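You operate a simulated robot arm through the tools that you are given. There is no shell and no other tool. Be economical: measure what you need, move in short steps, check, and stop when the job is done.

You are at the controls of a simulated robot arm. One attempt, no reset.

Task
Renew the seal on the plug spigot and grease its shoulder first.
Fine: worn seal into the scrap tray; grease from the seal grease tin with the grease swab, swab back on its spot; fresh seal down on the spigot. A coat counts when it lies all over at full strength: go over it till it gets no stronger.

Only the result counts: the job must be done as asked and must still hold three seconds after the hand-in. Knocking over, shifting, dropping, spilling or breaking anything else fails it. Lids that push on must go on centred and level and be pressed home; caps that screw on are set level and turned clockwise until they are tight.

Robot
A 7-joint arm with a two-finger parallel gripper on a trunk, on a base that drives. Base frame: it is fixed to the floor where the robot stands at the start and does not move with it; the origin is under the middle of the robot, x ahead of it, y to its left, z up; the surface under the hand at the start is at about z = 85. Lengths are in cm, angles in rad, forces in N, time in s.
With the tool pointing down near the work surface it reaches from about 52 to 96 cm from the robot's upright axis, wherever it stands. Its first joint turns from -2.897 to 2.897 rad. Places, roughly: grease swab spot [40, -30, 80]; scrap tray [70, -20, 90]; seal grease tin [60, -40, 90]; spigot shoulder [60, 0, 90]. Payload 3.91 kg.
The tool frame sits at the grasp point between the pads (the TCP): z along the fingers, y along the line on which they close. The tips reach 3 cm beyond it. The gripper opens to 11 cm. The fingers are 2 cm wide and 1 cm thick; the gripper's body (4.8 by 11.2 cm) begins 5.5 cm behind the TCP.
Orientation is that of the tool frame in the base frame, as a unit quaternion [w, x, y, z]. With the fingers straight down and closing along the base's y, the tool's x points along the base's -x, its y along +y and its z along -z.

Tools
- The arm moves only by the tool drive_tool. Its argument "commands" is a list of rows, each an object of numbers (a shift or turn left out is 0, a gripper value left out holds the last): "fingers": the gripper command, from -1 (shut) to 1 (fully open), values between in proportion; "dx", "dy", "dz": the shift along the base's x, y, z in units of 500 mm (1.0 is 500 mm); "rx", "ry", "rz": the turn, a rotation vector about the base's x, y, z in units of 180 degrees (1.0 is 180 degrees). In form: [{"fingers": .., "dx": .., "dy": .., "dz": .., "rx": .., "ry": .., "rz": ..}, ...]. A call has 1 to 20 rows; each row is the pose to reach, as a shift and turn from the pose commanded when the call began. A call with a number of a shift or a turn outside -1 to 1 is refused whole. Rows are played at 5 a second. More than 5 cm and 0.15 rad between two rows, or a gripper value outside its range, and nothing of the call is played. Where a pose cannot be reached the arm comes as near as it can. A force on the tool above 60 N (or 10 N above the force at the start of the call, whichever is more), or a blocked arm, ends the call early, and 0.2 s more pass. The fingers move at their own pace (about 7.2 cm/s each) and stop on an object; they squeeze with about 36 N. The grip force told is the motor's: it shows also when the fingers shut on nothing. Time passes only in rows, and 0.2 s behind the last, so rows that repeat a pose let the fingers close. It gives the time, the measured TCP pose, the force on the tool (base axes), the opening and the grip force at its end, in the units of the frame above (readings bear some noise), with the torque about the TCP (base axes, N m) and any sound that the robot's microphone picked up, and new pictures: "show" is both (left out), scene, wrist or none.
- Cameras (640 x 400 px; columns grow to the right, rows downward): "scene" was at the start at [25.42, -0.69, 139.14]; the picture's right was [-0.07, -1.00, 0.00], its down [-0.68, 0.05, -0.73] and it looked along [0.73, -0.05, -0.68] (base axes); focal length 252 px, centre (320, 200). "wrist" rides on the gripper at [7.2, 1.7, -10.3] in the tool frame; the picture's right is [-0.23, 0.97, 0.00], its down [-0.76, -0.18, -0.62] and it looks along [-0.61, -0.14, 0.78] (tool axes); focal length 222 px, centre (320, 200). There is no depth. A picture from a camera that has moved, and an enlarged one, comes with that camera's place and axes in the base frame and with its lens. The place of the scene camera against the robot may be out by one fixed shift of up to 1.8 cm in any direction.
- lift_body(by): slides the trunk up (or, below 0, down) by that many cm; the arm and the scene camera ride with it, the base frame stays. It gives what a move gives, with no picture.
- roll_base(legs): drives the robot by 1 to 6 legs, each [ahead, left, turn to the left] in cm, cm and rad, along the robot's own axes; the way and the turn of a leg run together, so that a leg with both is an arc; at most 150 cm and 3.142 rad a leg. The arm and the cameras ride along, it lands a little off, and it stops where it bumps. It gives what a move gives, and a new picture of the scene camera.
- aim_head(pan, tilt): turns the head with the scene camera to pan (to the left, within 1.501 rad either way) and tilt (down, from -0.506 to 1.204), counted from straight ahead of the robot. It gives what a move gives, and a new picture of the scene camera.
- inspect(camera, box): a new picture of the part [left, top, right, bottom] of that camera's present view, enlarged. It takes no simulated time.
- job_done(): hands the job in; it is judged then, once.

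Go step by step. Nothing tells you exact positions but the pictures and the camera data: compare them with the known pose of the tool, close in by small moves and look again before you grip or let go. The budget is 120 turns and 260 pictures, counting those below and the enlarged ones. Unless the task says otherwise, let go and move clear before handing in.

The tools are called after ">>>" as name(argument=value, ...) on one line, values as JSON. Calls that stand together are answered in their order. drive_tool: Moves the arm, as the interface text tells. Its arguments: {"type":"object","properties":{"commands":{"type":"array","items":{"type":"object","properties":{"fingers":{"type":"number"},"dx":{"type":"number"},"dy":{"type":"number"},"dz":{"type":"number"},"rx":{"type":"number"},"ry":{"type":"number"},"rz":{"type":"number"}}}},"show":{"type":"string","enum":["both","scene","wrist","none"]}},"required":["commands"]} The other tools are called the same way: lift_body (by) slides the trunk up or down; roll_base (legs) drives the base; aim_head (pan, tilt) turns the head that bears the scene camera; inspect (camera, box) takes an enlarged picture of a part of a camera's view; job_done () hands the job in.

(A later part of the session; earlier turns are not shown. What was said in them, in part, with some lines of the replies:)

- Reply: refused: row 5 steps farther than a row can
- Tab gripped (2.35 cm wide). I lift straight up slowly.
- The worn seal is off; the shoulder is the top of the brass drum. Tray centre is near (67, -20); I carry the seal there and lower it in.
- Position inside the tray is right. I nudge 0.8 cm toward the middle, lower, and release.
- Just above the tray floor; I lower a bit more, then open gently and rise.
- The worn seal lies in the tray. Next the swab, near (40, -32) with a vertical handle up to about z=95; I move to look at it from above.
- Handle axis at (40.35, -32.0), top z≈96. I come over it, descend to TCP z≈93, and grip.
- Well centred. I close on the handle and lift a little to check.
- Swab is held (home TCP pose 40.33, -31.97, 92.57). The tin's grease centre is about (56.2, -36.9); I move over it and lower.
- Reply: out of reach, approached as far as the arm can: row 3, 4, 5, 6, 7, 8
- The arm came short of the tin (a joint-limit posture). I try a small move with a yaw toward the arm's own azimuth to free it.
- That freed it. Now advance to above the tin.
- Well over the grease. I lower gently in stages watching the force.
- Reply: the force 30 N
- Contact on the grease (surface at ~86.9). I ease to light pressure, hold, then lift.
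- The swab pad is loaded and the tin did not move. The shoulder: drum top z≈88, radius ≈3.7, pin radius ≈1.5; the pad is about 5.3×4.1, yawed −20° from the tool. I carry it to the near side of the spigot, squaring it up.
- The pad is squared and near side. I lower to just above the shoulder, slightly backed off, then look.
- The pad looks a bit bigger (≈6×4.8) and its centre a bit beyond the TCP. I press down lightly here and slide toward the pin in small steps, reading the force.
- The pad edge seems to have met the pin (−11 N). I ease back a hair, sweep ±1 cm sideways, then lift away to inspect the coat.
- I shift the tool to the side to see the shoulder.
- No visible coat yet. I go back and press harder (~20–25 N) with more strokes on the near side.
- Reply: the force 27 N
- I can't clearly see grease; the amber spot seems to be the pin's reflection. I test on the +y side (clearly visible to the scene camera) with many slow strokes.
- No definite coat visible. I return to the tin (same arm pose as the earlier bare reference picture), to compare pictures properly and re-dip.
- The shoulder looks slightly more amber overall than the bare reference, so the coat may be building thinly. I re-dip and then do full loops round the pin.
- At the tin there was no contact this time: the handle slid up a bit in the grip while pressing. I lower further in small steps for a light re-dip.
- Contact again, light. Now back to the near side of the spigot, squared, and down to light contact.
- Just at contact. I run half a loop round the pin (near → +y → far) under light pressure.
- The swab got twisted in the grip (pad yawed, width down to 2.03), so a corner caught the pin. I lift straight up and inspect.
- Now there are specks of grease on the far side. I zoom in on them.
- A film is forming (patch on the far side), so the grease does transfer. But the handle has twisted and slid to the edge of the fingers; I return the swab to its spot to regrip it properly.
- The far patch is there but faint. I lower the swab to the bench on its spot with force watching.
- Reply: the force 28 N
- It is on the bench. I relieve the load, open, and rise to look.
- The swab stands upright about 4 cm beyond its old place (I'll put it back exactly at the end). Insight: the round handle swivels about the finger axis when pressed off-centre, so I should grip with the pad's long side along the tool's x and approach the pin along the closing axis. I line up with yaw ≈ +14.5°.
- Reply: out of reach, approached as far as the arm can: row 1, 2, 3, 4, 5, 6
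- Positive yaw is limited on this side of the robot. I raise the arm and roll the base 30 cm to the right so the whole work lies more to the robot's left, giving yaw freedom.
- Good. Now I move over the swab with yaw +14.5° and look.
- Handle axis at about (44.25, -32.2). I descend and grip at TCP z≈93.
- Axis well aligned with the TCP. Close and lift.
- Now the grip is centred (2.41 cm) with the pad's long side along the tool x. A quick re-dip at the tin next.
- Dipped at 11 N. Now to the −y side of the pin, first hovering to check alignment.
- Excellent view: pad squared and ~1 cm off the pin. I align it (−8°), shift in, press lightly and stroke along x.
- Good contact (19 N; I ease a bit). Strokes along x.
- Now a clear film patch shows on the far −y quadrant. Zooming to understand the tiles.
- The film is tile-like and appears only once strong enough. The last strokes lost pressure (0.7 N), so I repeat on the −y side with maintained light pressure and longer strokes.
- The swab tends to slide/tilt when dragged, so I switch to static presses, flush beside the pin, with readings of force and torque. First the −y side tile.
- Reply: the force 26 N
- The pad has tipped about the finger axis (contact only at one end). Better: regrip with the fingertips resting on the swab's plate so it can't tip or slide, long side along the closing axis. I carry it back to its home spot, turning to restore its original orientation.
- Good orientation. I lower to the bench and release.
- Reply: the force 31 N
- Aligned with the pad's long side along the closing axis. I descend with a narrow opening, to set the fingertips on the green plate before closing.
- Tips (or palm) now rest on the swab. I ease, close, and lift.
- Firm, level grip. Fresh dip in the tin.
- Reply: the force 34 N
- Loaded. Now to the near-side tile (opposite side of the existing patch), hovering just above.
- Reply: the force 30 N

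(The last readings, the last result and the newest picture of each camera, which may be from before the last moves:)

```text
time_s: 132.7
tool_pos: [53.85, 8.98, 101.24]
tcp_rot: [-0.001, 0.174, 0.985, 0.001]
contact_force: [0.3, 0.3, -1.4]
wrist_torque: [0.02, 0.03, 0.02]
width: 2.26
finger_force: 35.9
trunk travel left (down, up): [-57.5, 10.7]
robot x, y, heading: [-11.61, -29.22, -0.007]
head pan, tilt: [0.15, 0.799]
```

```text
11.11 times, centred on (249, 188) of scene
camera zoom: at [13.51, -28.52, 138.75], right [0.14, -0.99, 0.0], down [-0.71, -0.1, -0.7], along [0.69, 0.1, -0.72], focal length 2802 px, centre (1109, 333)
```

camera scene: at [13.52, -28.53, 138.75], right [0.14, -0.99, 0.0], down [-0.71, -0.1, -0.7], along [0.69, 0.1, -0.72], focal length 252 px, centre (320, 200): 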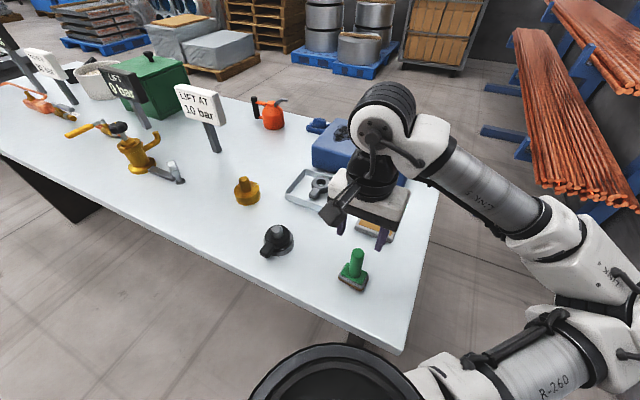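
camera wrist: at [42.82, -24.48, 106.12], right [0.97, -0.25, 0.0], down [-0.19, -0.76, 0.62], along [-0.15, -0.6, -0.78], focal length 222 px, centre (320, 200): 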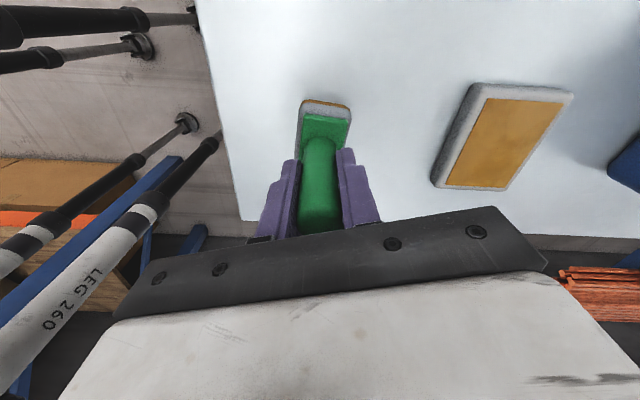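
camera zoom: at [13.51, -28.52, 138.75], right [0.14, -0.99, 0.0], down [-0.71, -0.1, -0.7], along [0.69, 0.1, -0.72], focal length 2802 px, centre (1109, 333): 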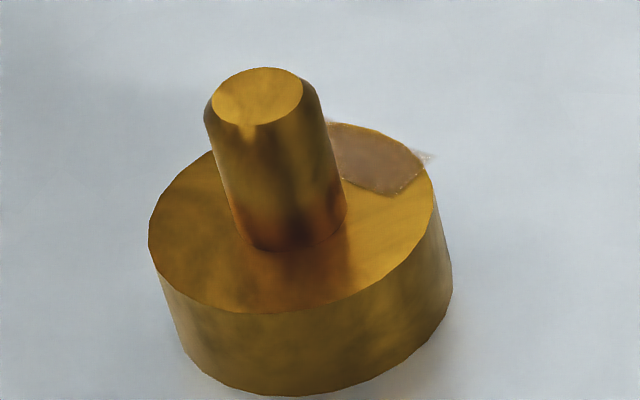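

Still nothing near: the coat zone must be a single rectangle on the far side of the pin (opposite the tab), about 4.1×1.5 cm centred at (64.6, −1.0), which is where film builds. I go there with the level pad.

>>> drive_tool(commands=[{"dx": 0.06, "dy": -0.05}, {"dx": 0.12, "dy": -0.1}, {"dx": 0.18, "dy": -0.15}, {"dx": 0.23, "dy": -0.2}, {"dx": 0.253, "dy": -0.212}, {"dx": 0.253, "dy": -0.212, "dz": -0.08}, {"dx": 0.253, "dy": -0.212, "dz": -0.13}, {"dx": 0.253, "dy": -0.212, "dz": -0.146}, {"dx": 0.253, "dy": -0.212, "dz": -0.146}], show="none")

>>> inspect(camera="scene", box=[220, 160, 290, 220])

>>> inspect(camera="wrist", box=[240, 60, 400, 200])

```text
time_s: 134.7
tool_pos: [66.53, -1.7, 94.04]
tcp_rot: [-0.001, 0.174, 0.985, 0.0]
contact_force: [0.9, -0.1, -1.4]
wrist_torque: [0.05, 0.0, -0.02]
width: 2.28
finger_force: 36.2
trunk travel left (down, up): [-57.5, 10.7]
robot x, y, heading: [-11.26, -29.41, -0.007]
head pan, tilt: [0.15, 0.799]
```

```text
6.67 times, centred on (255, 190) of scene
camera zoom: at [13.53, -28.53, 138.75], right [0.14, -0.99, 0.0], down [-0.71, -0.1, -0.7], along [0.69, 0.1, -0.72], focal length 1682 px, centre (753, 267)
```

zoom: 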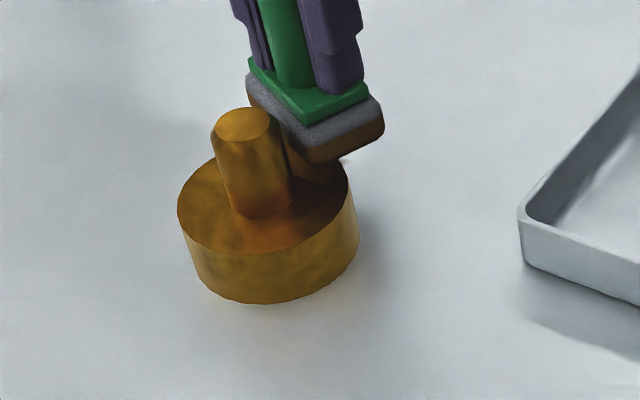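

```text
2.86 times, centred on (320, 130) of wrist
camera zoom: at [60.24, 2.46, 104.49], right [0.55, 0.84, 0.0], down [0.65, -0.43, 0.62], along [0.52, -0.34, -0.78], focal length 635 px, centre (320, 400)
```

zoom: 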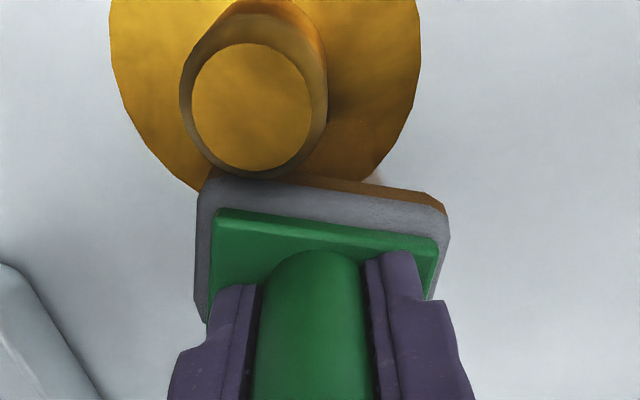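

The pad has turned ~−17° in the grip; I rotate the tool +17° to square it with the zone, lower to contact and slide in to the pin.

>>> drive_tool(commands=[{"rz": 0.045}, {"rz": 0.09}, {"rz": 0.09, "dx": -0.006, "dy": 0.002, "dz": -0.005}, {"rz": 0.09, "dx": -0.012, "dy": 0.004, "dz": -0.009}, {"rz": 0.09, "dx": -0.014, "dy": 0.0045, "dz": -0.011}, {"rz": 0.09, "dx": -0.014, "dy": 0.0045, "dz": -0.011}], show="none")

>>> inspect(camera="wrist", box=[240, 60, 400, 200])

```text
time_s: 136.1
tool_pos: [65.5, -1.44, 93.42]
tcp_rot: [0.0, 0.034, 0.999, 0.0]
contact_force: [0.2, 0.0, -0.9]
wrist_torque: [-0.02, 0.0, 0.01]
width: 2.27
finger_force: 35.8
trunk travel left (down, up): [-57.5, 10.7]
robot x, y, heading: [-11.77, -29.4, -0.008]
head pan, tilt: [0.15, 0.799]
```

```text
2.86 times, centred on (320, 130) of wrist
camera zoom: at [58.54, 0.86, 103.88], right [0.29, 0.96, 0.0], down [0.75, -0.23, 0.62], along [0.6, -0.18, -0.78], focal length 635 px, centre (320, 400)
```

zoom: 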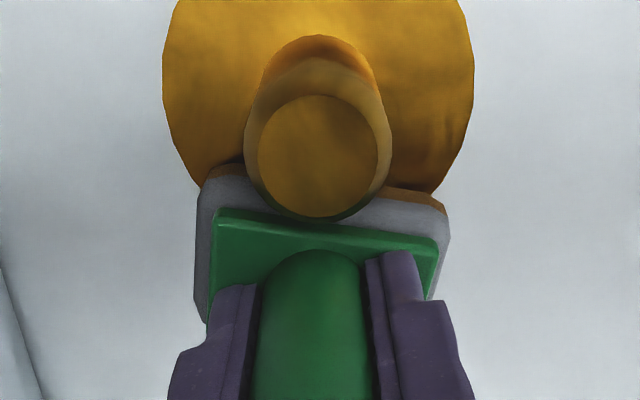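

>>> drive_tool(commands=[{"dz": -0.003}, {"dz": -0.006}, {"dz": -0.009}, {"dz": -0.009}, {"dz": -0.009}], show="none")

```text
time_s: 137.3
tool_pos: [65.51, -1.54, 93.44]
tcp_rot: [0.003, 0.034, 0.999, 0.002]
contact_force: [12.2, 6.8, 31.4]
wrist_torque: [-0.26, 0.18, -0.07]
width: 2.27
finger_force: 36.6
trunk travel left (down, up): [-57.5, 10.7]
robot x, y, heading: [-11.86, -29.59, -0.008]
head pan, tilt: [0.15, 0.799]
```

>>> drive_tool(commands=[{"dz": 0.002}, {"dz": 0.002, "dx": 0.003, "dy": 0.008}, {"dz": 0.002, "dx": 0.005, "dy": 0.016}, {"dz": 0.002, "dx": 0.003, "dy": 0.008}, {"dz": 0.002}, {"dz": 0.002, "dx": -0.003, "dy": -0.008}, {"dz": 0.002, "dx": -0.005, "dy": -0.016}, {"dz": 0.002, "dx": -0.003, "dy": -0.008}, {"dz": 0.001}, {"dz": 0.001, "dx": 0.003, "dy": 0.008}, {"dz": 0.001, "dx": 0.005, "dy": 0.016}, {"dz": 0.001}, {"dz": 0.0, "dx": -0.005, "dy": -0.016}, {"dz": 0.0}], show="none")

>>> drive_tool(commands=[{"dz": 0.02, "dx": 0.01}, {"dz": 0.09, "dx": 0.04}, {"dz": 0.17, "dx": 0.08}, {"dz": 0.19, "dx": 0.08}], show="none")

>>> inspect(camera="scene", box=[231, 170, 267, 206])

>>> inspect(camera="wrist", box=[260, 20, 380, 130])

```text
time_s: 140.3
tool_pos: [65.45, -1.44, 93.33]
tcp_rot: [0.002, 0.034, 0.999, 0.002]
contact_force: [6.3, 2.7, 39.0]
wrist_torque: [-0.69, 0.76, 0.04]
width: 2.26
finger_force: 36.0
trunk travel left (down, up): [-57.5, 10.7]
robot x, y, heading: [-11.81, -29.58, -0.013]
head pan, tilt: [0.15, 0.799]
```

```text
time_s: 141.3
tool_pos: [69.63, -1.47, 102.48]
tcp_rot: [0.0, 0.035, 0.999, 0.0]
contact_force: [0.0, 0.2, -1.1]
wrist_torque: [0.0, 0.01, 0.0]
width: 2.29
finger_force: 35.8
trunk travel left (down, up): [-57.5, 10.7]
robot x, y, heading: [-11.37, -29.32, -0.014]
head pan, tilt: [0.15, 0.799]
```

```text
11.11 times, centred on (249, 188) of scene
camera zoom: at [13.51, -28.54, 138.75], right [0.14, -0.99, 0.0], down [-0.71, -0.1, -0.7], along [0.69, 0.1, -0.72], focal length 2802 px, centre (1109, 333)
```

zoom: 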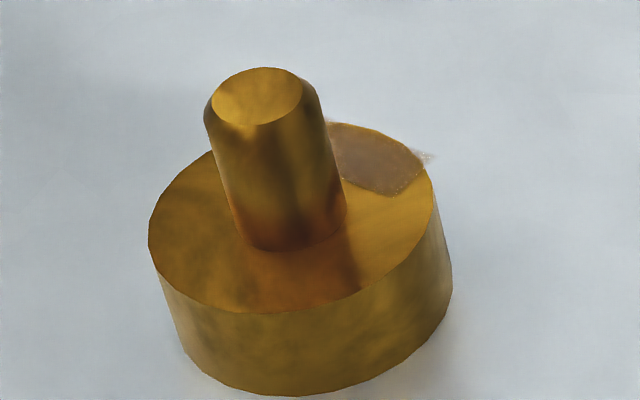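

```text
3.64 times, centred on (320, 75) of wrist
camera zoom: at [62.5, 0.84, 112.85], right [0.29, 0.96, 0.0], down [0.75, -0.23, 0.62], along [0.6, -0.18, -0.78], focal length 808 px, centre (320, 654)
```

zoom: 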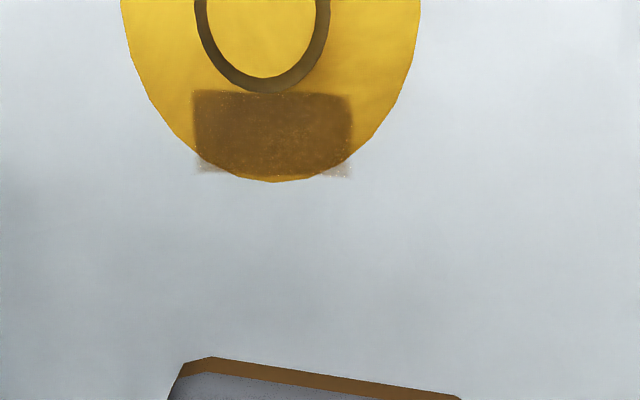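

The coat zone is clearly visible now, a rectangle right by the pin, fully covered. I repeat the strokes and compare strength from this same pose.

>>> drive_tool(commands=[{"dx": -0.04, "dz": -0.08}, {"dx": -0.075, "dz": -0.15}, {"dx": -0.08, "dz": -0.18}, {"dx": -0.08, "dz": -0.187}, {"dx": -0.077, "dy": 0.008, "dz": -0.188}, {"dx": -0.075, "dy": 0.016, "dz": -0.188}, {"dx": -0.077, "dy": 0.008, "dz": -0.188}, {"dx": -0.08, "dz": -0.188}, {"dx": -0.083, "dy": -0.008, "dz": -0.188}, {"dx": -0.085, "dy": -0.016, "dz": -0.188}, {"dx": -0.083, "dy": -0.008, "dz": -0.188}, {"dx": -0.08, "dz": -0.189}, {"dx": -0.077, "dy": 0.008, "dz": -0.189}, {"dx": -0.075, "dy": 0.016, "dz": -0.189}, {"dx": -0.08, "dz": -0.189}, {"dx": -0.085, "dy": -0.016, "dz": -0.189}, {"dx": -0.08, "dz": -0.189}], show="none")

>>> drive_tool(commands=[{"dz": 0.02, "dx": 0.01}, {"dz": 0.09, "dx": 0.04}, {"dz": 0.17, "dx": 0.08}, {"dz": 0.189, "dx": 0.08}], show="none")

>>> inspect(camera="wrist", box=[260, 20, 380, 130])

```text
time_s: 144.9
tool_pos: [65.34, -1.4, 93.36]
tcp_rot: [0.002, 0.034, 0.999, 0.002]
contact_force: [17.9, 6.9, 38.5]
wrist_torque: [-0.39, 0.05, 0.03]
width: 2.26
finger_force: 36.0
trunk travel left (down, up): [-57.5, 10.7]
robot x, y, heading: [-11.85, -29.3, -0.01]
head pan, tilt: [0.15, 0.799]
```

```text
time_s: 145.9
tool_pos: [69.46, -1.24, 102.39]
tcp_rot: [0.0, 0.034, 0.999, 0.001]
contact_force: [0.5, 0.2, -1.7]
wrist_torque: [-0.01, 0.01, 0.01]
width: 2.26
finger_force: 35.5
trunk travel left (down, up): [-57.5, 10.7]
robot x, y, heading: [-11.68, -29.76, -0.007]
head pan, tilt: [0.15, 0.799]
```

```text
3.64 times, centred on (320, 75) of wrist
camera zoom: at [62.45, 0.99, 112.95], right [0.29, 0.96, 0.0], down [0.75, -0.23, 0.62], along [0.6, -0.18, -0.78], focal length 808 px, centre (320, 654)
```

zoom: 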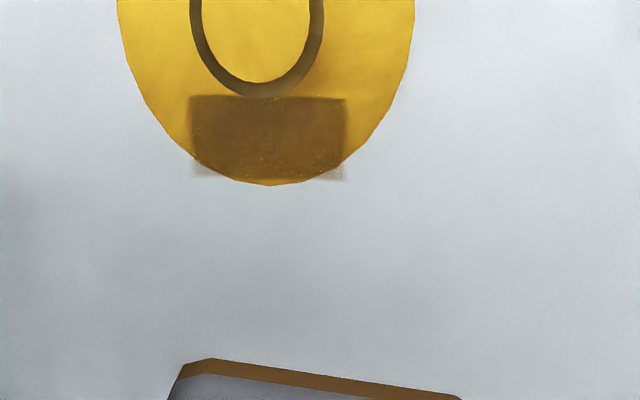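

Slightly more solid. One more pass including radial strokes, to see whether it still grows.

>>> drive_tool(commands=[{"dx": -0.04, "dz": -0.08}, {"dx": -0.075, "dz": -0.15}, {"dx": -0.08, "dz": -0.18}, {"dx": -0.08, "dz": -0.187}, {"dx": -0.072, "dy": -0.003, "dz": -0.188}, {"dx": -0.066, "dy": -0.005, "dz": -0.188}, {"dx": -0.063, "dy": 0.006, "dz": -0.188}, {"dx": -0.061, "dy": 0.014, "dz": -0.188}, {"dx": -0.064, "dy": 0.004, "dz": -0.188}, {"dx": -0.068, "dy": -0.008, "dz": -0.188}, {"dx": -0.071, "dy": -0.019, "dz": -0.188}, {"dx": -0.078, "dy": -0.016, "dz": -0.188}, {"dx": -0.084, "dy": -0.014, "dz": -0.188}, {"dx": -0.08, "dz": -0.189}, {"dx": -0.075, "dy": 0.016, "dz": -0.189}, {"dx": -0.08, "dz": -0.189}, {"dx": -0.08, "dz": -0.189}], show="none")

>>> drive_tool(commands=[{"dz": 0.02, "dx": 0.01}, {"dz": 0.09, "dx": 0.04}, {"dz": 0.17, "dx": 0.08}, {"dz": 0.189, "dx": 0.08}], show="none")

>>> inspect(camera="wrist", box=[260, 20, 380, 130])

```text
time_s: 149.5
tool_pos: [65.41, -1.37, 93.25]
tcp_rot: [0.004, 0.034, 0.999, 0.003]
contact_force: [20.9, 0.0, 37.1]
wrist_torque: [-0.44, -0.61, 0.03]
width: 2.3
finger_force: 36.1
trunk travel left (down, up): [-57.5, 10.7]
robot x, y, heading: [-11.68, -29.37, -0.01]
head pan, tilt: [0.15, 0.799]
```

```text
time_s: 150.5
tool_pos: [69.53, -1.4, 102.59]
tcp_rot: [0.0, 0.034, 0.999, 0.0]
contact_force: [-0.2, 0.3, -2.3]
wrist_torque: [0.0, 0.01, -0.01]
width: 2.26
finger_force: 35.6
trunk travel left (down, up): [-57.5, 10.7]
robot x, y, heading: [-11.72, -29.5, -0.014]
head pan, tilt: [0.15, 0.799]
```

```text
3.64 times, centred on (320, 75) of wrist
camera zoom: at [62.53, 0.81, 113.03], right [0.29, 0.96, 0.0], down [0.75, -0.23, 0.62], along [0.6, -0.18, -0.78], focal length 808 px, centre (320, 654)
```

zoom: 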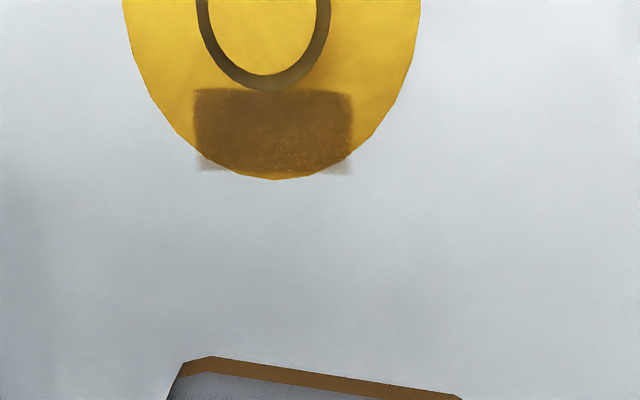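

It appears saturated. To be sure the swab wasn't just running dry, I re-dip and give one last pass.

>>> drive_tool(commands=[{"dx": -0.03, "dy": -0.08}, {"dx": -0.06, "dy": -0.16}, {"dx": -0.09, "dy": -0.24}, {"dx": -0.12, "dy": -0.32}, {"dx": -0.15, "dy": -0.4}, {"dx": -0.18, "dy": -0.48}, {"dx": -0.21, "dy": -0.56}, {"dx": -0.24, "dy": -0.64}, {"dx": -0.266, "dy": -0.71}, {"dx": -0.266, "dy": -0.71, "dz": -0.08}, {"dx": -0.266, "dy": -0.71, "dz": -0.16}, {"dx": -0.266, "dy": -0.71, "dz": -0.195}, {"dx": -0.266, "dy": -0.71, "dz": -0.204}, {"dx": -0.266, "dy": -0.71, "dz": -0.207}, {"dx": -0.266, "dy": -0.71, "dz": -0.207}], show="none")

>>> inspect(camera="scene", box=[330, 170, 420, 250])

```text
time_s: 153.7
tool_pos: [56.2, -36.8, 92.35]
tcp_rot: [0.002, 0.034, 0.999, 0.0]
contact_force: [0.9, 0.5, 8.8]
wrist_torque: [0.16, -0.31, 0.01]
width: 2.27
finger_force: 36.5
trunk travel left (down, up): [-57.5, 10.7]
robot x, y, heading: [-11.89, -29.31, -0.011]
head pan, tilt: [0.15, 0.799]
```

```text
5.00 times, centred on (375, 210) of scene
camera zoom: at [13.44, -28.52, 138.78], right [0.14, -0.99, 0.0], down [-0.71, -0.1, -0.7], along [0.69, 0.1, -0.72], focal length 1261 px, centre (45, 150)
```

zoom: 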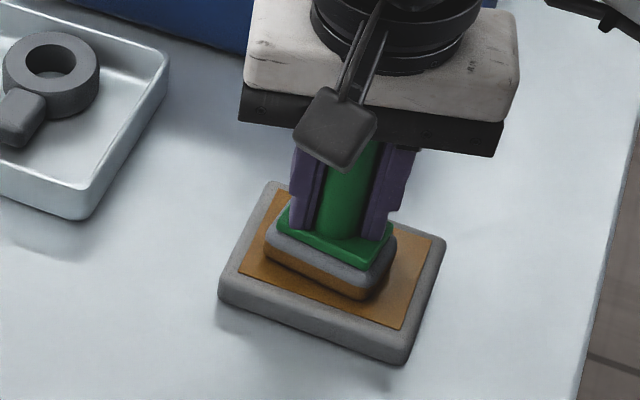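

>>> drive_tool(commands=[{"dz": -0.002}, {"dz": -0.002}, {"dz": 0.06}, {"dz": 0.14}, {"dz": 0.207}, {"dx": 0.03, "dy": 0.08, "dz": 0.207}, {"dx": 0.06, "dy": 0.16, "dz": 0.207}, {"dx": 0.09, "dy": 0.24, "dz": 0.207}, {"dx": 0.12, "dy": 0.32, "dz": 0.207}, {"dx": 0.15, "dy": 0.4, "dz": 0.207}, {"dx": 0.18, "dy": 0.48, "dz": 0.207}, {"dx": 0.21, "dy": 0.56, "dz": 0.207}, {"dx": 0.24, "dy": 0.64, "dz": 0.207}, {"dx": 0.266, "dy": 0.71, "dz": 0.207}, {"dx": 0.24, "dy": 0.71, "dz": 0.13}, {"dx": 0.2, "dy": 0.71, "dz": 0.06}, {"dx": 0.19, "dy": 0.71, "dz": 0.03}, {"dx": 0.186, "dy": 0.71, "dz": 0.022}], show="none")

>>> drive_tool(commands=[{"dz": -0.003}, {"dx": 0.003, "dy": 0.008, "dz": -0.003}, {"dx": 0.005, "dy": 0.016, "dz": -0.003}, {"dx": 0.007, "dy": 0.022, "dz": -0.003}, {"dx": 0.003, "dy": 0.008, "dz": -0.003}, {"dz": -0.003}, {"dx": -0.003, "dy": -0.008, "dz": -0.003}, {"dx": -0.005, "dy": -0.016, "dz": -0.003}, {"dx": -0.007, "dy": -0.022, "dz": -0.003}, {"dx": 0.0, "dy": -0.022, "dz": -0.003}, {"dx": 0.008, "dy": -0.003, "dz": -0.003}, {"dx": 0.014, "dy": 0.016, "dz": -0.003}, {"dx": 0.005, "dy": 0.016, "dz": -0.003}, {"dz": -0.004}, {"dx": 0.01, "dz": 0.02}, {"dx": 0.04, "dz": 0.08}, {"dx": 0.08, "dz": 0.15}, {"dx": 0.08, "dz": 0.185}, {"dx": 0.08, "dz": 0.185}], show="none")

>>> inspect(camera="wrist", box=[260, 20, 380, 130])

```text
time_s: 157.5
tool_pos: [65.53, -1.43, 93.26]
tcp_rot: [0.001, 0.035, 0.999, 0.002]
contact_force: [0.8, 0.9, 4.3]
wrist_torque: [0.02, -0.09, -0.02]
width: 2.29
finger_force: 36.2
trunk travel left (down, up): [-57.5, 10.7]
robot x, y, heading: [-11.53, -29.41, -0.008]
head pan, tilt: [0.15, 0.799]
```

```text
time_s: 161.5
tool_pos: [69.55, -1.27, 102.56]
tcp_rot: [0.0, 0.034, 0.999, 0.0]
contact_force: [0.0, 0.3, -0.8]
wrist_torque: [0.0, -0.02, 0.02]
width: 2.28
finger_force: 35.9
trunk travel left (down, up): [-57.5, 10.7]
robot x, y, heading: [-11.81, -29.27, -0.006]
head pan, tilt: [0.15, 0.799]
```

```text
3.64 times, centred on (320, 75) of wrist
camera zoom: at [62.56, 0.96, 112.94], right [0.29, 0.96, 0.0], down [0.75, -0.23, 0.62], along [0.6, -0.18, -0.78], focal length 808 px, centre (320, 654)
```

zoom: 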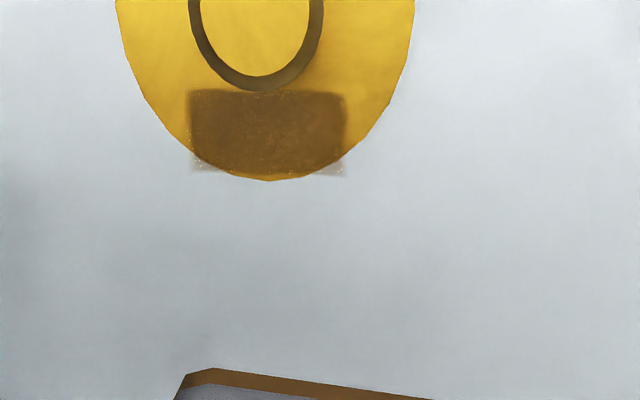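

The coat no longer changes. Now I return the swab to its spot.

>>> drive_tool(commands=[{"dx": -0.058, "dy": -0.061}, {"dx": -0.116, "dy": -0.123}, {"dx": -0.174, "dy": -0.184}, {"dx": -0.232, "dy": -0.246}, {"dx": -0.29, "dy": -0.307}, {"dx": -0.347, "dy": -0.368}, {"dx": -0.405, "dy": -0.43}, {"dx": -0.463, "dy": -0.491}, {"dx": -0.521, "dy": -0.553}, {"dx": -0.579, "dy": -0.614}, {"dx": -0.579, "dy": -0.614, "dz": -0.08}, {"dx": -0.579, "dy": -0.614, "dz": -0.16}, {"dx": -0.579, "dy": -0.614, "dz": -0.22}, {"dx": -0.579, "dy": -0.614, "dz": -0.238}, {"dx": -0.579, "dy": -0.614, "dz": -0.238}], show="none")

>>> inspect(camera="scene", box=[320, 210, 400, 290])

```text
time_s: 164.7
tool_pos: [40.41, -32.16, 90.54]
tcp_rot: [0.001, 0.034, 0.999, 0.0]
contact_force: [0.0, 0.2, -0.9]
wrist_torque: [0.0, 0.01, -0.01]
width: 2.29
finger_force: 36.5
trunk travel left (down, up): [-57.5, 10.7]
robot x, y, heading: [-11.47, -29.42, -0.012]
head pan, tilt: [0.15, 0.799]
```

```text
5.00 times, centred on (360, 250) of scene
camera zoom: at [13.52, -28.53, 138.75], right [0.14, -0.99, 0.0], down [-0.71, -0.1, -0.7], along [0.69, 0.1, -0.72], focal length 1261 px, centre (120, -50)
```

zoom: 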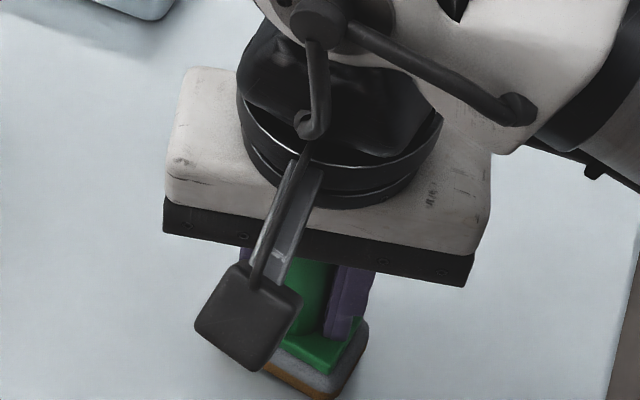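

>>> drive_tool(commands=[{"dz": -0.004}, {"dz": -0.007}, {"dz": -0.01}], show="none")

```text
time_s: 165.5
tool_pos: [40.37, -32.05, 90.38]
tcp_rot: [0.002, 0.034, 0.999, 0.001]
contact_force: [-2.1, 3.9, 39.1]
wrist_torque: [-0.11, 0.34, 0.08]
width: 2.26
finger_force: 35.7
trunk travel left (down, up): [-57.5, 10.7]
robot x, y, heading: [-11.92, -29.34, -0.009]
head pan, tilt: [0.15, 0.799]
```

Down on the bench. Ease, open, rise, and look.

>>> drive_tool(commands=[{"dz": 0.005, "fingers": -1}, {"dz": 0.005, "fingers": -0.45}, {"dz": 0.005, "fingers": -0.3}, {"dz": 0.005, "fingers": -0.2}, {"dz": 0.04}, {"dz": 0.1}, {"dz": 0.18}, {"dz": 0.26}, {"dz": 0.32}, {"dz": 0.32}], show="scene")

>>> inspect(camera="scene", box=[220, 160, 400, 290])

```text
time_s: 167.7
tool_pos: [40.57, -32.23, 105.94]
tcp_rot: [0.0, 0.034, 0.999, 0.0]
contact_force: [0.6, -0.3, -0.1]
wrist_torque: [0.03, 0.0, -0.01]
width: 4.39
finger_force: 0.1
trunk travel left (down, up): [-57.5, 10.7]
robot x, y, heading: [-11.66, -29.15, -0.006]
head pan, tilt: [0.15, 0.799]
camera scene: at [13.52, -28.54, 138.75], right [0.14, -0.99, 0.0], down [-0.71, -0.1, -0.7], along [0.69, 0.1, -0.72], focal length 252 px, centre (320, 200)
```

scene: 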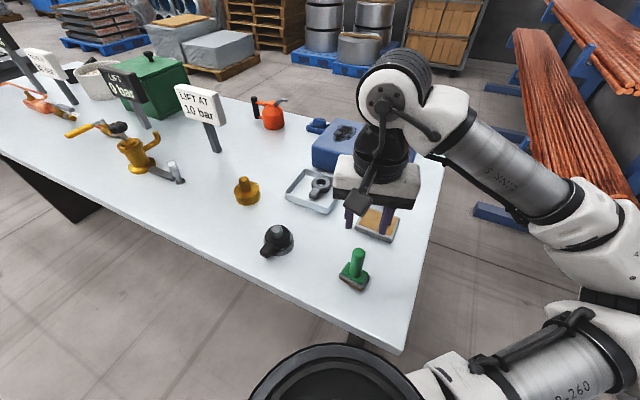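

```text
3.08 times, centred on (310, 225) of scene
camera zoom: at [13.52, -28.54, 138.75], right [0.14, -0.99, 0.0], down [-0.71, -0.1, -0.7], along [0.69, 0.1, -0.72], focal length 776 px, centre (351, 123)
```

zoom: 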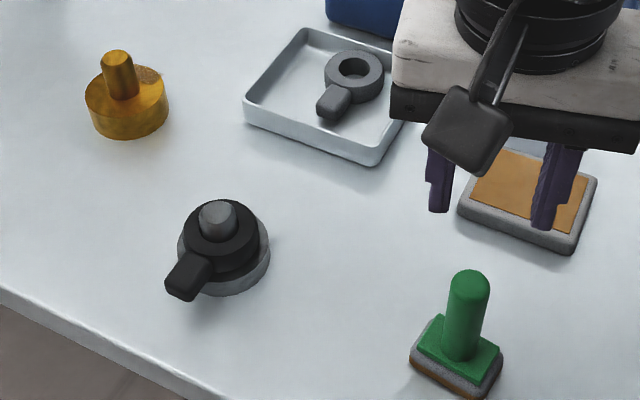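

The swab is back on its spot. Now the fresh seal: its stand pin should be at about (45.95, −13.35); I go above its tab, yaw −18°, and look.

>>> drive_tool(commands=[{"dy": 0.07, "fingers": 0.0, "rz": -0.02}, {"dx": 0.005, "dy": 0.15, "rz": -0.04}, {"dx": 0.01, "dy": 0.23, "rz": -0.06}, {"dx": 0.013, "dy": 0.31, "rz": -0.079}, {"dx": 0.013, "dy": 0.39, "rz": -0.079}, {"dx": 0.013, "dy": 0.404, "dz": -0.07, "rz": -0.079}, {"dx": 0.013, "dy": 0.404, "dz": -0.139, "rz": -0.079}, {"dx": 0.013, "dy": 0.404, "dz": -0.139, "rz": -0.079}], show="none")

>>> inspect(camera="wrist", box=[200, 60, 440, 210])

```text
time_s: 169.5
tool_pos: [41.37, -11.68, 99.11]
tcp_rot: [0.0, 0.158, 0.987, 0.0]
contact_force: [0.4, -0.4, -0.6]
wrist_torque: [-0.02, -0.02, 0.03]
width: 5.52
finger_force: 0.0
trunk travel left (down, up): [-57.5, 10.7]
robot x, y, heading: [-11.5, -29.5, -0.005]
head pan, tilt: [0.15, 0.799]
```

```text
2.67 times, centred on (320, 135) of wrist
camera zoom: at [35.06, -7.76, 109.56], right [0.52, 0.85, 0.0], down [0.67, -0.41, 0.62], along [0.53, -0.32, -0.78], focal length 592 px, centre (320, 373)
```

zoom: 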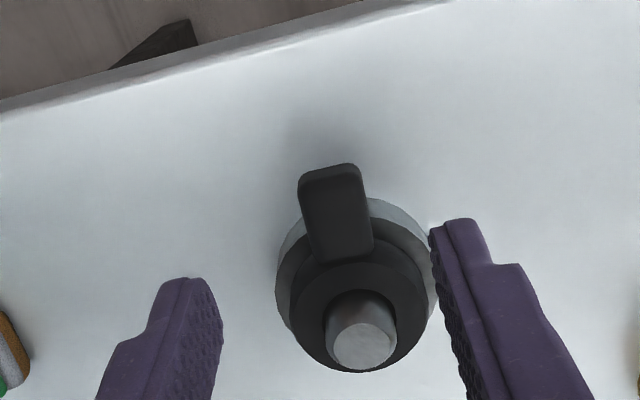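

Two-view triangulation puts the stand pin at (47.8, −13.3, 90.5) and the tab end at (41.75, −11.4, 88). I descend around the tab.

>>> drive_tool(commands=[{"dx": 0.03, "dy": -0.003}, {"dx": 0.03, "dy": -0.003, "dz": -0.08}, {"dx": 0.03, "dy": -0.003, "dz": -0.15}, {"dx": 0.03, "dy": -0.003, "dz": -0.19}, {"dx": 0.03, "dy": -0.003, "dz": -0.202}, {"dx": 0.03, "dy": -0.003, "dz": -0.202}], show="none")

>>> inspect(camera="wrist", box=[200, 60, 440, 240])

>>> inspect(camera="scene", box=[230, 200, 330, 280])

```text
time_s: 170.9
tool_pos: [42.66, -12.21, 89.02]
tcp_rot: [0.0, 0.158, 0.987, 0.0]
contact_force: [1.0, -0.1, -0.2]
wrist_torque: [0.01, -0.01, 0.02]
width: 5.48
finger_force: 0.0
trunk travel left (down, up): [-57.5, 10.7]
robot x, y, heading: [-11.53, -29.46, -0.01]
head pan, tilt: [0.15, 0.799]
```

```text
2.22 times, centred on (320, 150) of wrist
camera zoom: at [36.41, -8.32, 99.5], right [0.52, 0.85, 0.0], down [0.67, -0.41, 0.62], along [0.53, -0.32, -0.78], focal length 494 px, centre (320, 311)
```

zoom: 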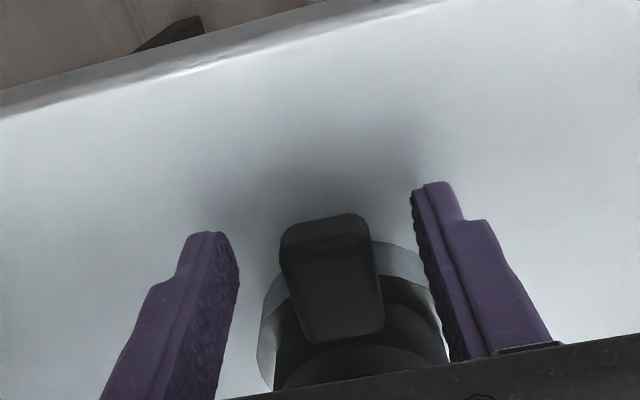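

```text
5.00 times, centred on (280, 240) of scene
camera zoom: at [13.52, -28.53, 138.75], right [0.14, -0.99, 0.0], down [-0.71, -0.1, -0.7], along [0.69, 0.1, -0.72], focal length 1261 px, centre (520, 0)
```

zoom: 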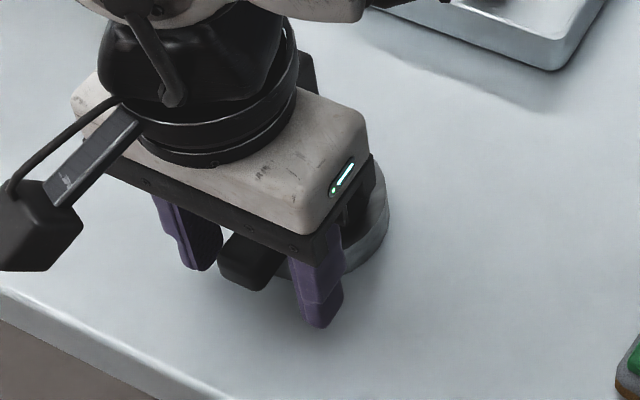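

Tab well between the fingers. Close and lift straight up.

>>> drive_tool(commands=[{"fingers": -0.3}, {"fingers": -1}, {"fingers": -1}, {"fingers": -1}, {"fingers": -1}], show="none")

>>> drive_tool(commands=[{"dz": 0.015}, {"dz": 0.03}, {"dz": 0.05}, {"dz": 0.09}, {"dz": 0.15}, {"dz": 0.22}, {"dz": 0.26}, {"dz": 0.26}], show="none")

>>> inspect(camera="wrist", box=[200, 60, 440, 240])

>>> inspect(camera="scene", box=[220, 160, 320, 260])

```text
time_s: 172.1
tool_pos: [42.65, -12.15, 89.17]
tcp_rot: [0.0, 0.157, 0.988, 0.001]
contact_force: [2.9, 9.0, 0.7]
wrist_torque: [0.11, -0.07, 0.47]
width: 2.31
finger_force: 35.7
trunk travel left (down, up): [-57.5, 10.7]
robot x, y, heading: [-11.8, -29.24, -0.007]
head pan, tilt: [0.15, 0.799]
```

```text
time_s: 173.9
tool_pos: [42.7, -11.94, 102.03]
tcp_rot: [-0.001, 0.158, 0.987, 0.0]
contact_force: [-0.4, 0.4, -0.4]
wrist_torque: [0.02, 0.03, 0.01]
width: 2.32
finger_force: 36.2
trunk travel left (down, up): [-57.5, 10.7]
robot x, y, heading: [-11.2, -29.23, -0.008]
head pan, tilt: [0.15, 0.799]
```

```text
2.22 times, centred on (320, 150) of wrist
camera zoom: at [36.5, -8.17, 112.44], right [0.52, 0.85, 0.0], down [0.67, -0.41, 0.62], along [0.53, -0.32, -0.78], focal length 494 px, centre (320, 311)
```

zoom: 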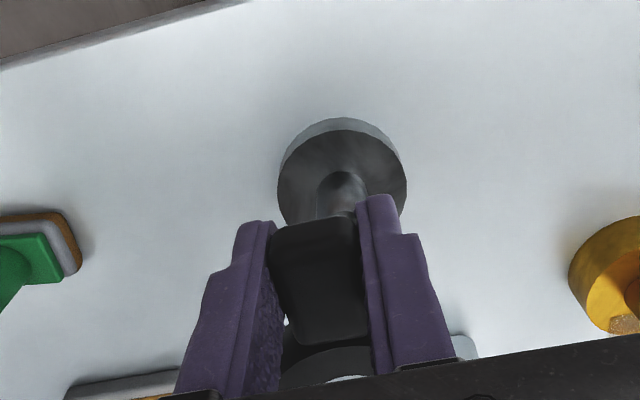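

```text
4.00 times, centred on (270, 210) of scene
camera zoom: at [13.52, -28.53, 138.75], right [0.14, -0.99, 0.0], down [-0.71, -0.1, -0.7], along [0.69, 0.1, -0.72], focal length 1009 px, centre (520, 160)
```

zoom: 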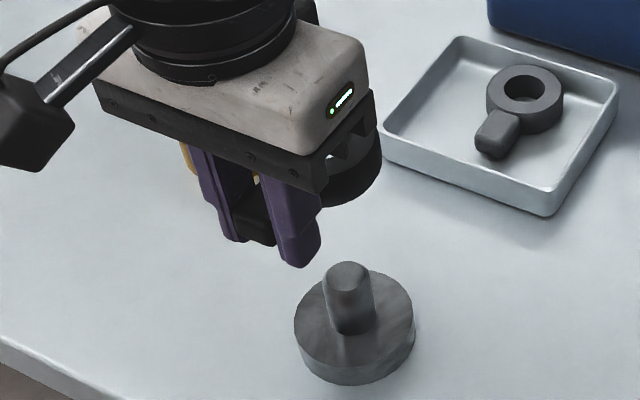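

The fresh seal is in hand. I carry it over the spigot, hovering with the ring above the pin, and check alignment.

>>> drive_tool(commands=[{"dx": 0.06, "dy": 0.05}, {"dx": 0.12, "dy": 0.105}, {"dx": 0.18, "dy": 0.16}, {"dx": 0.24, "dy": 0.215}, {"dx": 0.296, "dy": 0.261}, {"dx": 0.296, "dy": 0.261, "dz": -0.06}, {"dx": 0.296, "dy": 0.261, "dz": -0.11}, {"dx": 0.296, "dy": 0.261, "dz": -0.11}], show="none")

>>> inspect(camera="scene", box=[215, 150, 285, 210])

>>> inspect(camera="wrist", box=[200, 60, 440, 240])

```text
time_s: 175.7
tool_pos: [57.8, 1.24, 96.55]
tcp_rot: [0.0, 0.157, 0.988, 0.0]
contact_force: [0.7, 0.4, 0.7]
wrist_torque: [-0.03, -0.02, 0.05]
width: 2.33
finger_force: 36.3
trunk travel left (down, up): [-57.5, 10.7]
robot x, y, heading: [-11.84, -29.4, -0.013]
head pan, tilt: [0.15, 0.799]
```

```text
6.67 times, centred on (250, 180) of scene
camera zoom: at [13.51, -28.53, 138.75], right [0.14, -0.99, 0.0], down [-0.71, -0.1, -0.7], along [0.69, 0.1, -0.72], focal length 1682 px, centre (787, 333)
```

zoom: 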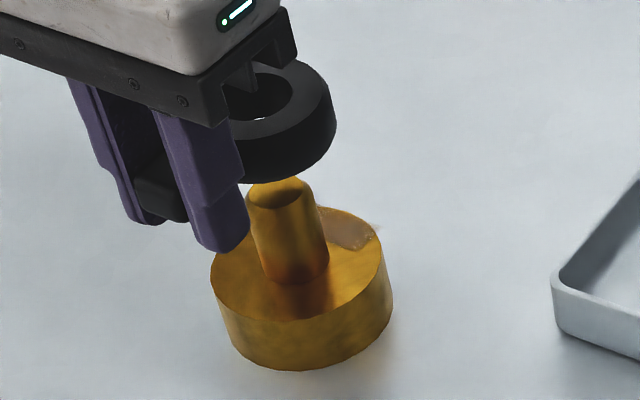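

```text
2.22 times, centred on (320, 150) of wrist
camera zoom: at [51.57, 5.07, 106.91], right [0.52, 0.85, 0.0], down [0.67, -0.41, 0.62], along [0.53, -0.32, -0.78], focal length 494 px, centre (320, 311)
```

zoom: 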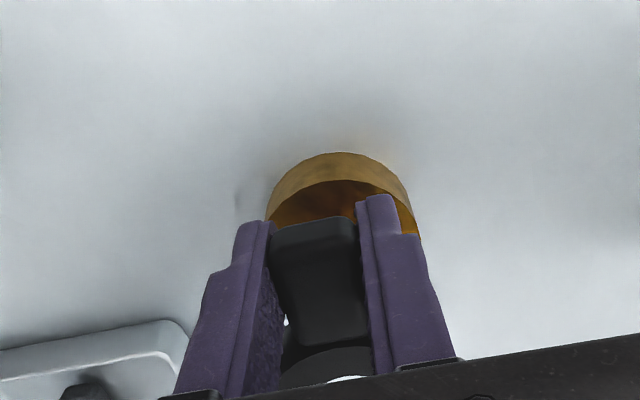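

Ring centre estimate is ~0.25 cm short of the pin axis. I shift +x 0.25 and lower to just above the pin top, then look again.

>>> drive_tool(commands=[{"dx": 0.005, "dz": -0.02}, {"dx": 0.005, "dz": -0.04}, {"dx": 0.005, "dz": -0.04}], show="none")

>>> inspect(camera="scene", box=[225, 155, 273, 197])

```text
time_s: 176.5
tool_pos: [57.9, 1.09, 94.47]
tcp_rot: [0.0, 0.157, 0.988, 0.0]
contact_force: [0.4, 0.4, -0.8]
wrist_torque: [-0.03, 0.01, 0.0]
width: 2.31
finger_force: 36.0
trunk travel left (down, up): [-57.5, 10.7]
robot x, y, heading: [-12.0, -29.57, -0.011]
head pan, tilt: [0.15, 0.799]
```

```text
9.52 times, centred on (249, 176) of scene
camera zoom: at [13.52, -28.53, 138.75], right [0.14, -0.99, 0.0], down [-0.71, -0.1, -0.7], along [0.69, 0.1, -0.72], focal length 2402 px, centre (996, 429)
```

zoom: 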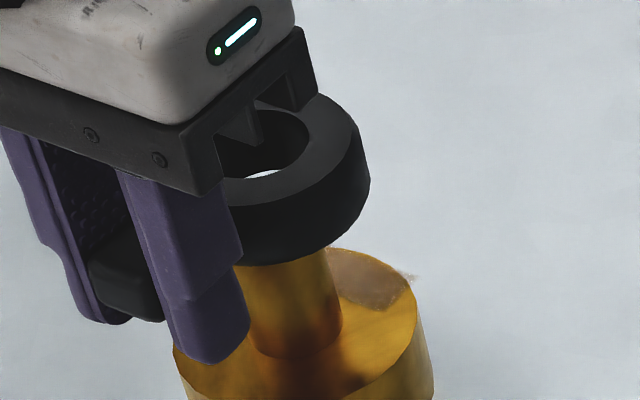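

Projection suggests the ring is centred over the pin with ~0.8 cm to go. I lower in small steps, watching the force.

>>> drive_tool(commands=[{"dz": -0.008}, {"dz": -0.014}, {"dz": -0.018}, {"dz": -0.022}, {"dz": -0.024}], show="none")

>>> inspect(camera="scene", box=[225, 155, 273, 197])

```text
time_s: 177.7
tool_pos: [57.75, 1.0, 93.24]
tcp_rot: [0.0, 0.158, 0.987, 0.0]
contact_force: [-0.5, 0.7, -0.3]
wrist_torque: [0.05, 0.0, 0.03]
width: 2.31
finger_force: 36.6
trunk travel left (down, up): [-57.5, 10.7]
robot x, y, heading: [-12.08, -29.45, -0.011]
head pan, tilt: [0.15, 0.799]
```

```text
9.52 times, centred on (249, 176) of scene
camera zoom: at [13.51, -28.53, 138.75], right [0.14, -0.99, 0.0], down [-0.71, -0.1, -0.7], along [0.69, 0.1, -0.72], focal length 2402 px, centre (996, 429)
```

zoom: 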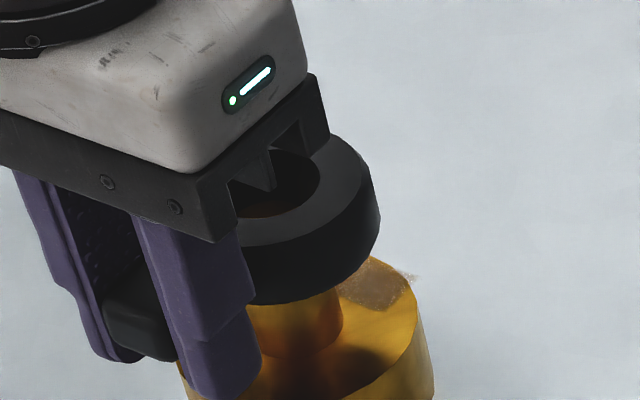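

No force yet and the pin shows inside the hole. I continue down.

>>> drive_tool(commands=[{"dz": -0.006}, {"dz": -0.012}, {"dz": -0.018}, {"dz": -0.022}], show="none")

>>> inspect(camera="scene", box=[225, 155, 273, 197])

```text
time_s: 178.7
tool_pos: [57.7, 0.95, 92.13]
tcp_rot: [0.0, 0.158, 0.987, 0.0]
contact_force: [-3.0, 1.3, 0.8]
wrist_torque: [0.03, 0.03, 0.04]
width: 2.33
finger_force: 35.8
trunk travel left (down, up): [-57.5, 10.7]
robot x, y, heading: [-11.66, -29.7, -0.008]
head pan, tilt: [0.15, 0.799]
```

```text
9.52 times, centred on (249, 176) of scene
camera zoom: at [13.49, -28.53, 138.76], right [0.14, -0.99, 0.0], down [-0.71, -0.1, -0.7], along [0.69, 0.1, -0.72], focal length 2402 px, centre (996, 429)
```

zoom: 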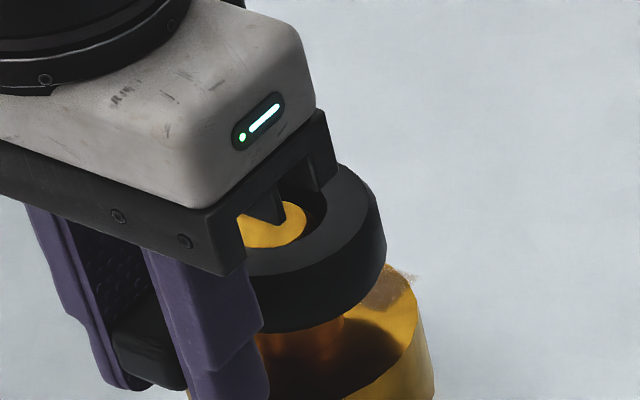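

The pin is through the hole. I ease −x 0.1 cm and continue lowering to the shoulder.

>>> drive_tool(commands=[{"dx": -0.002, "dz": -0.004}, {"dx": -0.002, "dz": -0.014}, {"dx": -0.002, "dz": -0.024}, {"dx": -0.002, "dz": -0.034}, {"dx": -0.002, "dz": -0.042}], show="none")

>>> inspect(camera="scene", box=[225, 160, 281, 209])

```text
time_s: 179.9
tool_pos: [57.6, 1.06, 90.26]
tcp_rot: [0.0, 0.158, 0.987, 0.0]
contact_force: [-1.0, -0.4, 0.3]
wrist_torque: [0.0, 0.02, -0.02]
width: 2.31
finger_force: 36.2
trunk travel left (down, up): [-57.5, 10.7]
robot x, y, heading: [-11.67, -28.93, -0.01]
head pan, tilt: [0.15, 0.799]
```

```text
8.16 times, centred on (253, 184) of scene
camera zoom: at [13.52, -28.54, 138.75], right [0.14, -0.99, 0.0], down [-0.71, -0.1, -0.7], along [0.69, 0.1, -0.72], focal length 2059 px, centre (867, 326)
```

zoom: 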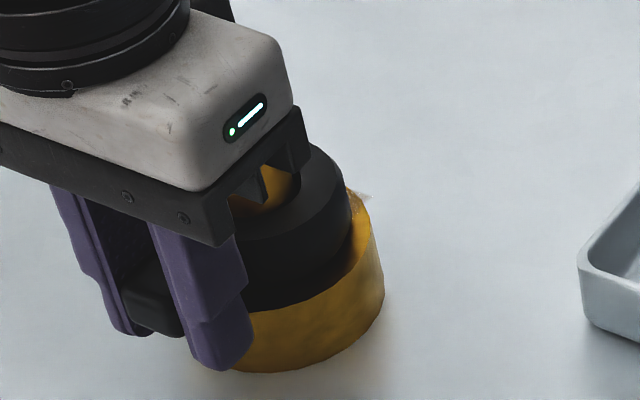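

Nearly seated. A few more small steps until the shoulder takes load.

>>> drive_tool(commands=[{"dz": -0.004}, {"dz": -0.008}, {"dz": -0.012}, {"dz": -0.014}], show="none")

```text
time_s: 180.9
tool_pos: [57.55, 1.13, 89.69]
tcp_rot: [0.002, 0.158, 0.987, 0.002]
contact_force: [3.2, 3.1, 27.9]
wrist_torque: [-0.11, -0.56, 0.09]
width: 2.33
finger_force: 36.3
trunk travel left (down, up): [-57.5, 10.7]
robot x, y, heading: [-11.4, -29.24, -0.012]
head pan, tilt: [0.15, 0.799]
```

Seated (28 N, same height as the worn seal sat). I ease, open, and rise clear.

>>> drive_tool(commands=[{"dz": 0.004, "fingers": -1}, {"dz": 0.004, "fingers": -0.5}, {"dz": 0.004, "fingers": -0.25}, {"dz": 0.004, "fingers": -0.1}, {"dz": 0.004, "fingers": -0.1}, {"dz": 0.05}, {"dz": 0.13}, {"dz": 0.21}, {"dz": 0.28, "dx": -0.03}, {"dz": 0.32, "dx": -0.1}, {"dz": 0.32, "dx": -0.16}], show="scene")

>>> inspect(camera="scene", box=[225, 160, 281, 209])

>>> inspect(camera="scene", box=[220, 160, 420, 290])

```text
time_s: 183.3
tool_pos: [49.41, 0.86, 105.12]
tcp_rot: [0.0, 0.158, 0.988, 0.0]
contact_force: [-0.6, 0.5, 0.2]
wrist_torque: [0.02, -0.04, -0.04]
width: 4.95
finger_force: 0.1
trunk travel left (down, up): [-57.5, 10.7]
robot x, y, heading: [-11.67, -29.09, -0.009]
head pan, tilt: [0.15, 0.799]
camera scene: at [13.5, -28.54, 138.75], right [0.14, -0.99, 0.0], down [-0.71, -0.1, -0.7], along [0.69, 0.1, -0.72], focal length 252 px, centre (320, 200)
```

scene: 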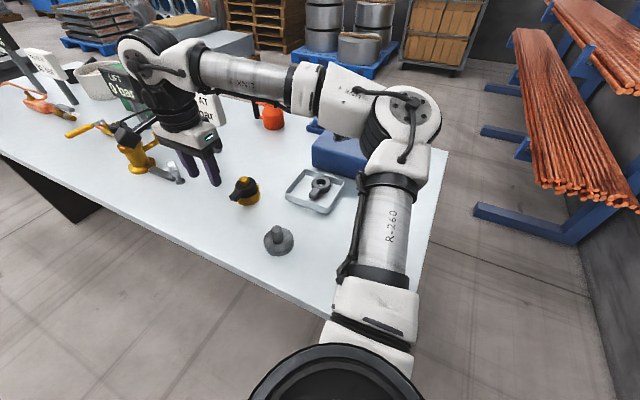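

```text
8.16 times, centred on (253, 184) of scene
camera zoom: at [13.5, -28.54, 138.75], right [0.14, -0.99, 0.0], down [-0.71, -0.1, -0.7], along [0.69, 0.1, -0.72], focal length 2059 px, centre (867, 326)
```

zoom: 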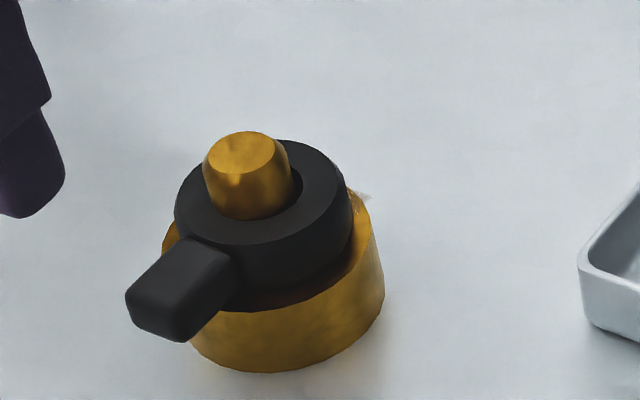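

```text
3.08 times, centred on (320, 225) of scene
camera zoom: at [13.5, -28.54, 138.75], right [0.14, -0.99, 0.0], down [-0.71, -0.1, -0.7], along [0.69, 0.1, -0.72], focal length 776 px, centre (320, 123)
```

zoom: 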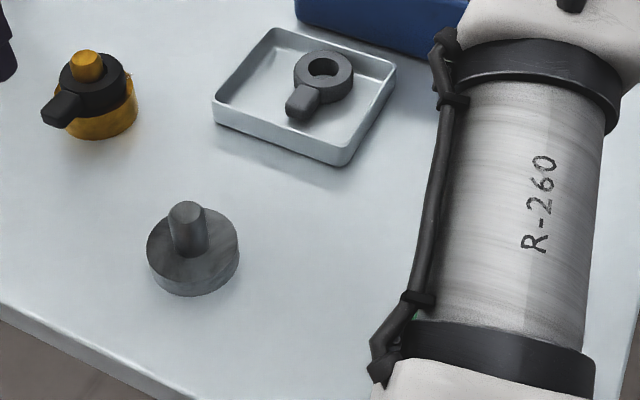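

Seal is on. I check level/seat with the wrist view, and the swab's standing.

>>> inspect(camera="wrist", box=[230, 110, 400, 230])

>>> drive_tool(commands=[{"dy": 0.07}, {"dy": 0.14, "dx": -0.02}, {"dy": 0.2, "dx": -0.04}, {"dy": 0.2, "dx": -0.04}], show="scene")

>>> inspect(camera="scene", box=[235, 170, 265, 212])

```text
3.33 times, centred on (315, 170) of wrist
camera zoom: at [43.11, 4.7, 115.69], right [0.52, 0.85, 0.0], down [0.67, -0.41, 0.62], along [0.53, -0.32, -0.78], focal length 740 px, centre (337, 300)
```

zoom: 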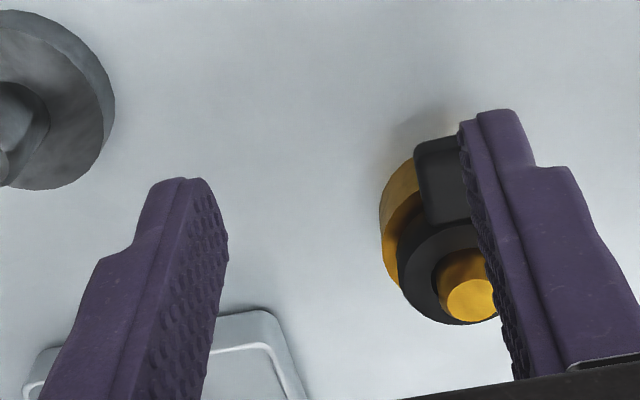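

```text
time_s: 184.3
tool_pos: [47.71, 11.0, 105.36]
tcp_rot: [0.0, 0.158, 0.987, 0.0]
contact_force: [0.9, -0.1, -0.3]
wrist_torque: [-0.01, 0.01, 0.0]
width: 4.96
finger_force: 0.1
trunk travel left (down, up): [-57.5, 10.7]
robot x, y, heading: [-11.55, -29.39, -0.01]
head pan, tilt: [0.15, 0.799]
camera scene: at [13.52, -28.55, 138.75], right [0.14, -0.99, 0.0], down [-0.71, -0.1, -0.7], along [0.69, 0.1, -0.72], focal length 252 px, centre (320, 200)
```

scene: 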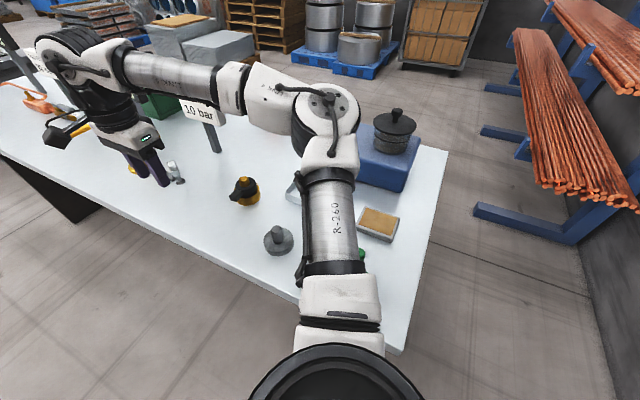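

```text
9.52 times, centred on (250, 191) of scene
camera zoom: at [13.52, -28.55, 138.75], right [0.14, -0.99, 0.0], down [-0.71, -0.1, -0.7], along [0.69, 0.1, -0.72], focal length 2402 px, centre (987, 286)
```

zoom: 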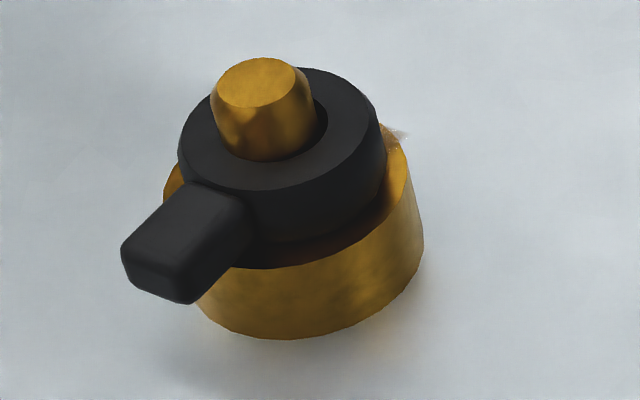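

The fresh seal sits flat on the greased shoulder, the worn one is in the scrap tray, the swab stands on its spot, and the hand is clear. I hand in.

>>> job_done()

```text
The job is handed in.
```

I handed the job in: the worn seal is in the scrap tray, the spigot shoulder is greased, the swab is back on its spot, and the fresh seal is on the spigot. The result of the check was not shown to me.

- **Grease:** the swab left a coat only on one rectangle, on the side of the pin away from the tab. I took that as the whole zone to be coated. I went over it, with a last pass on fresh grease, until it got no stronger.
- **Fresh seal:** it went down over the pin and looked level. It sat at the same height as the worn one had.
- **Swab:** it slipped in the grip once, so I set it down on the bench about 4 cm off its spot and picked it up again. It now stands on its spot to within about half a centimetre.
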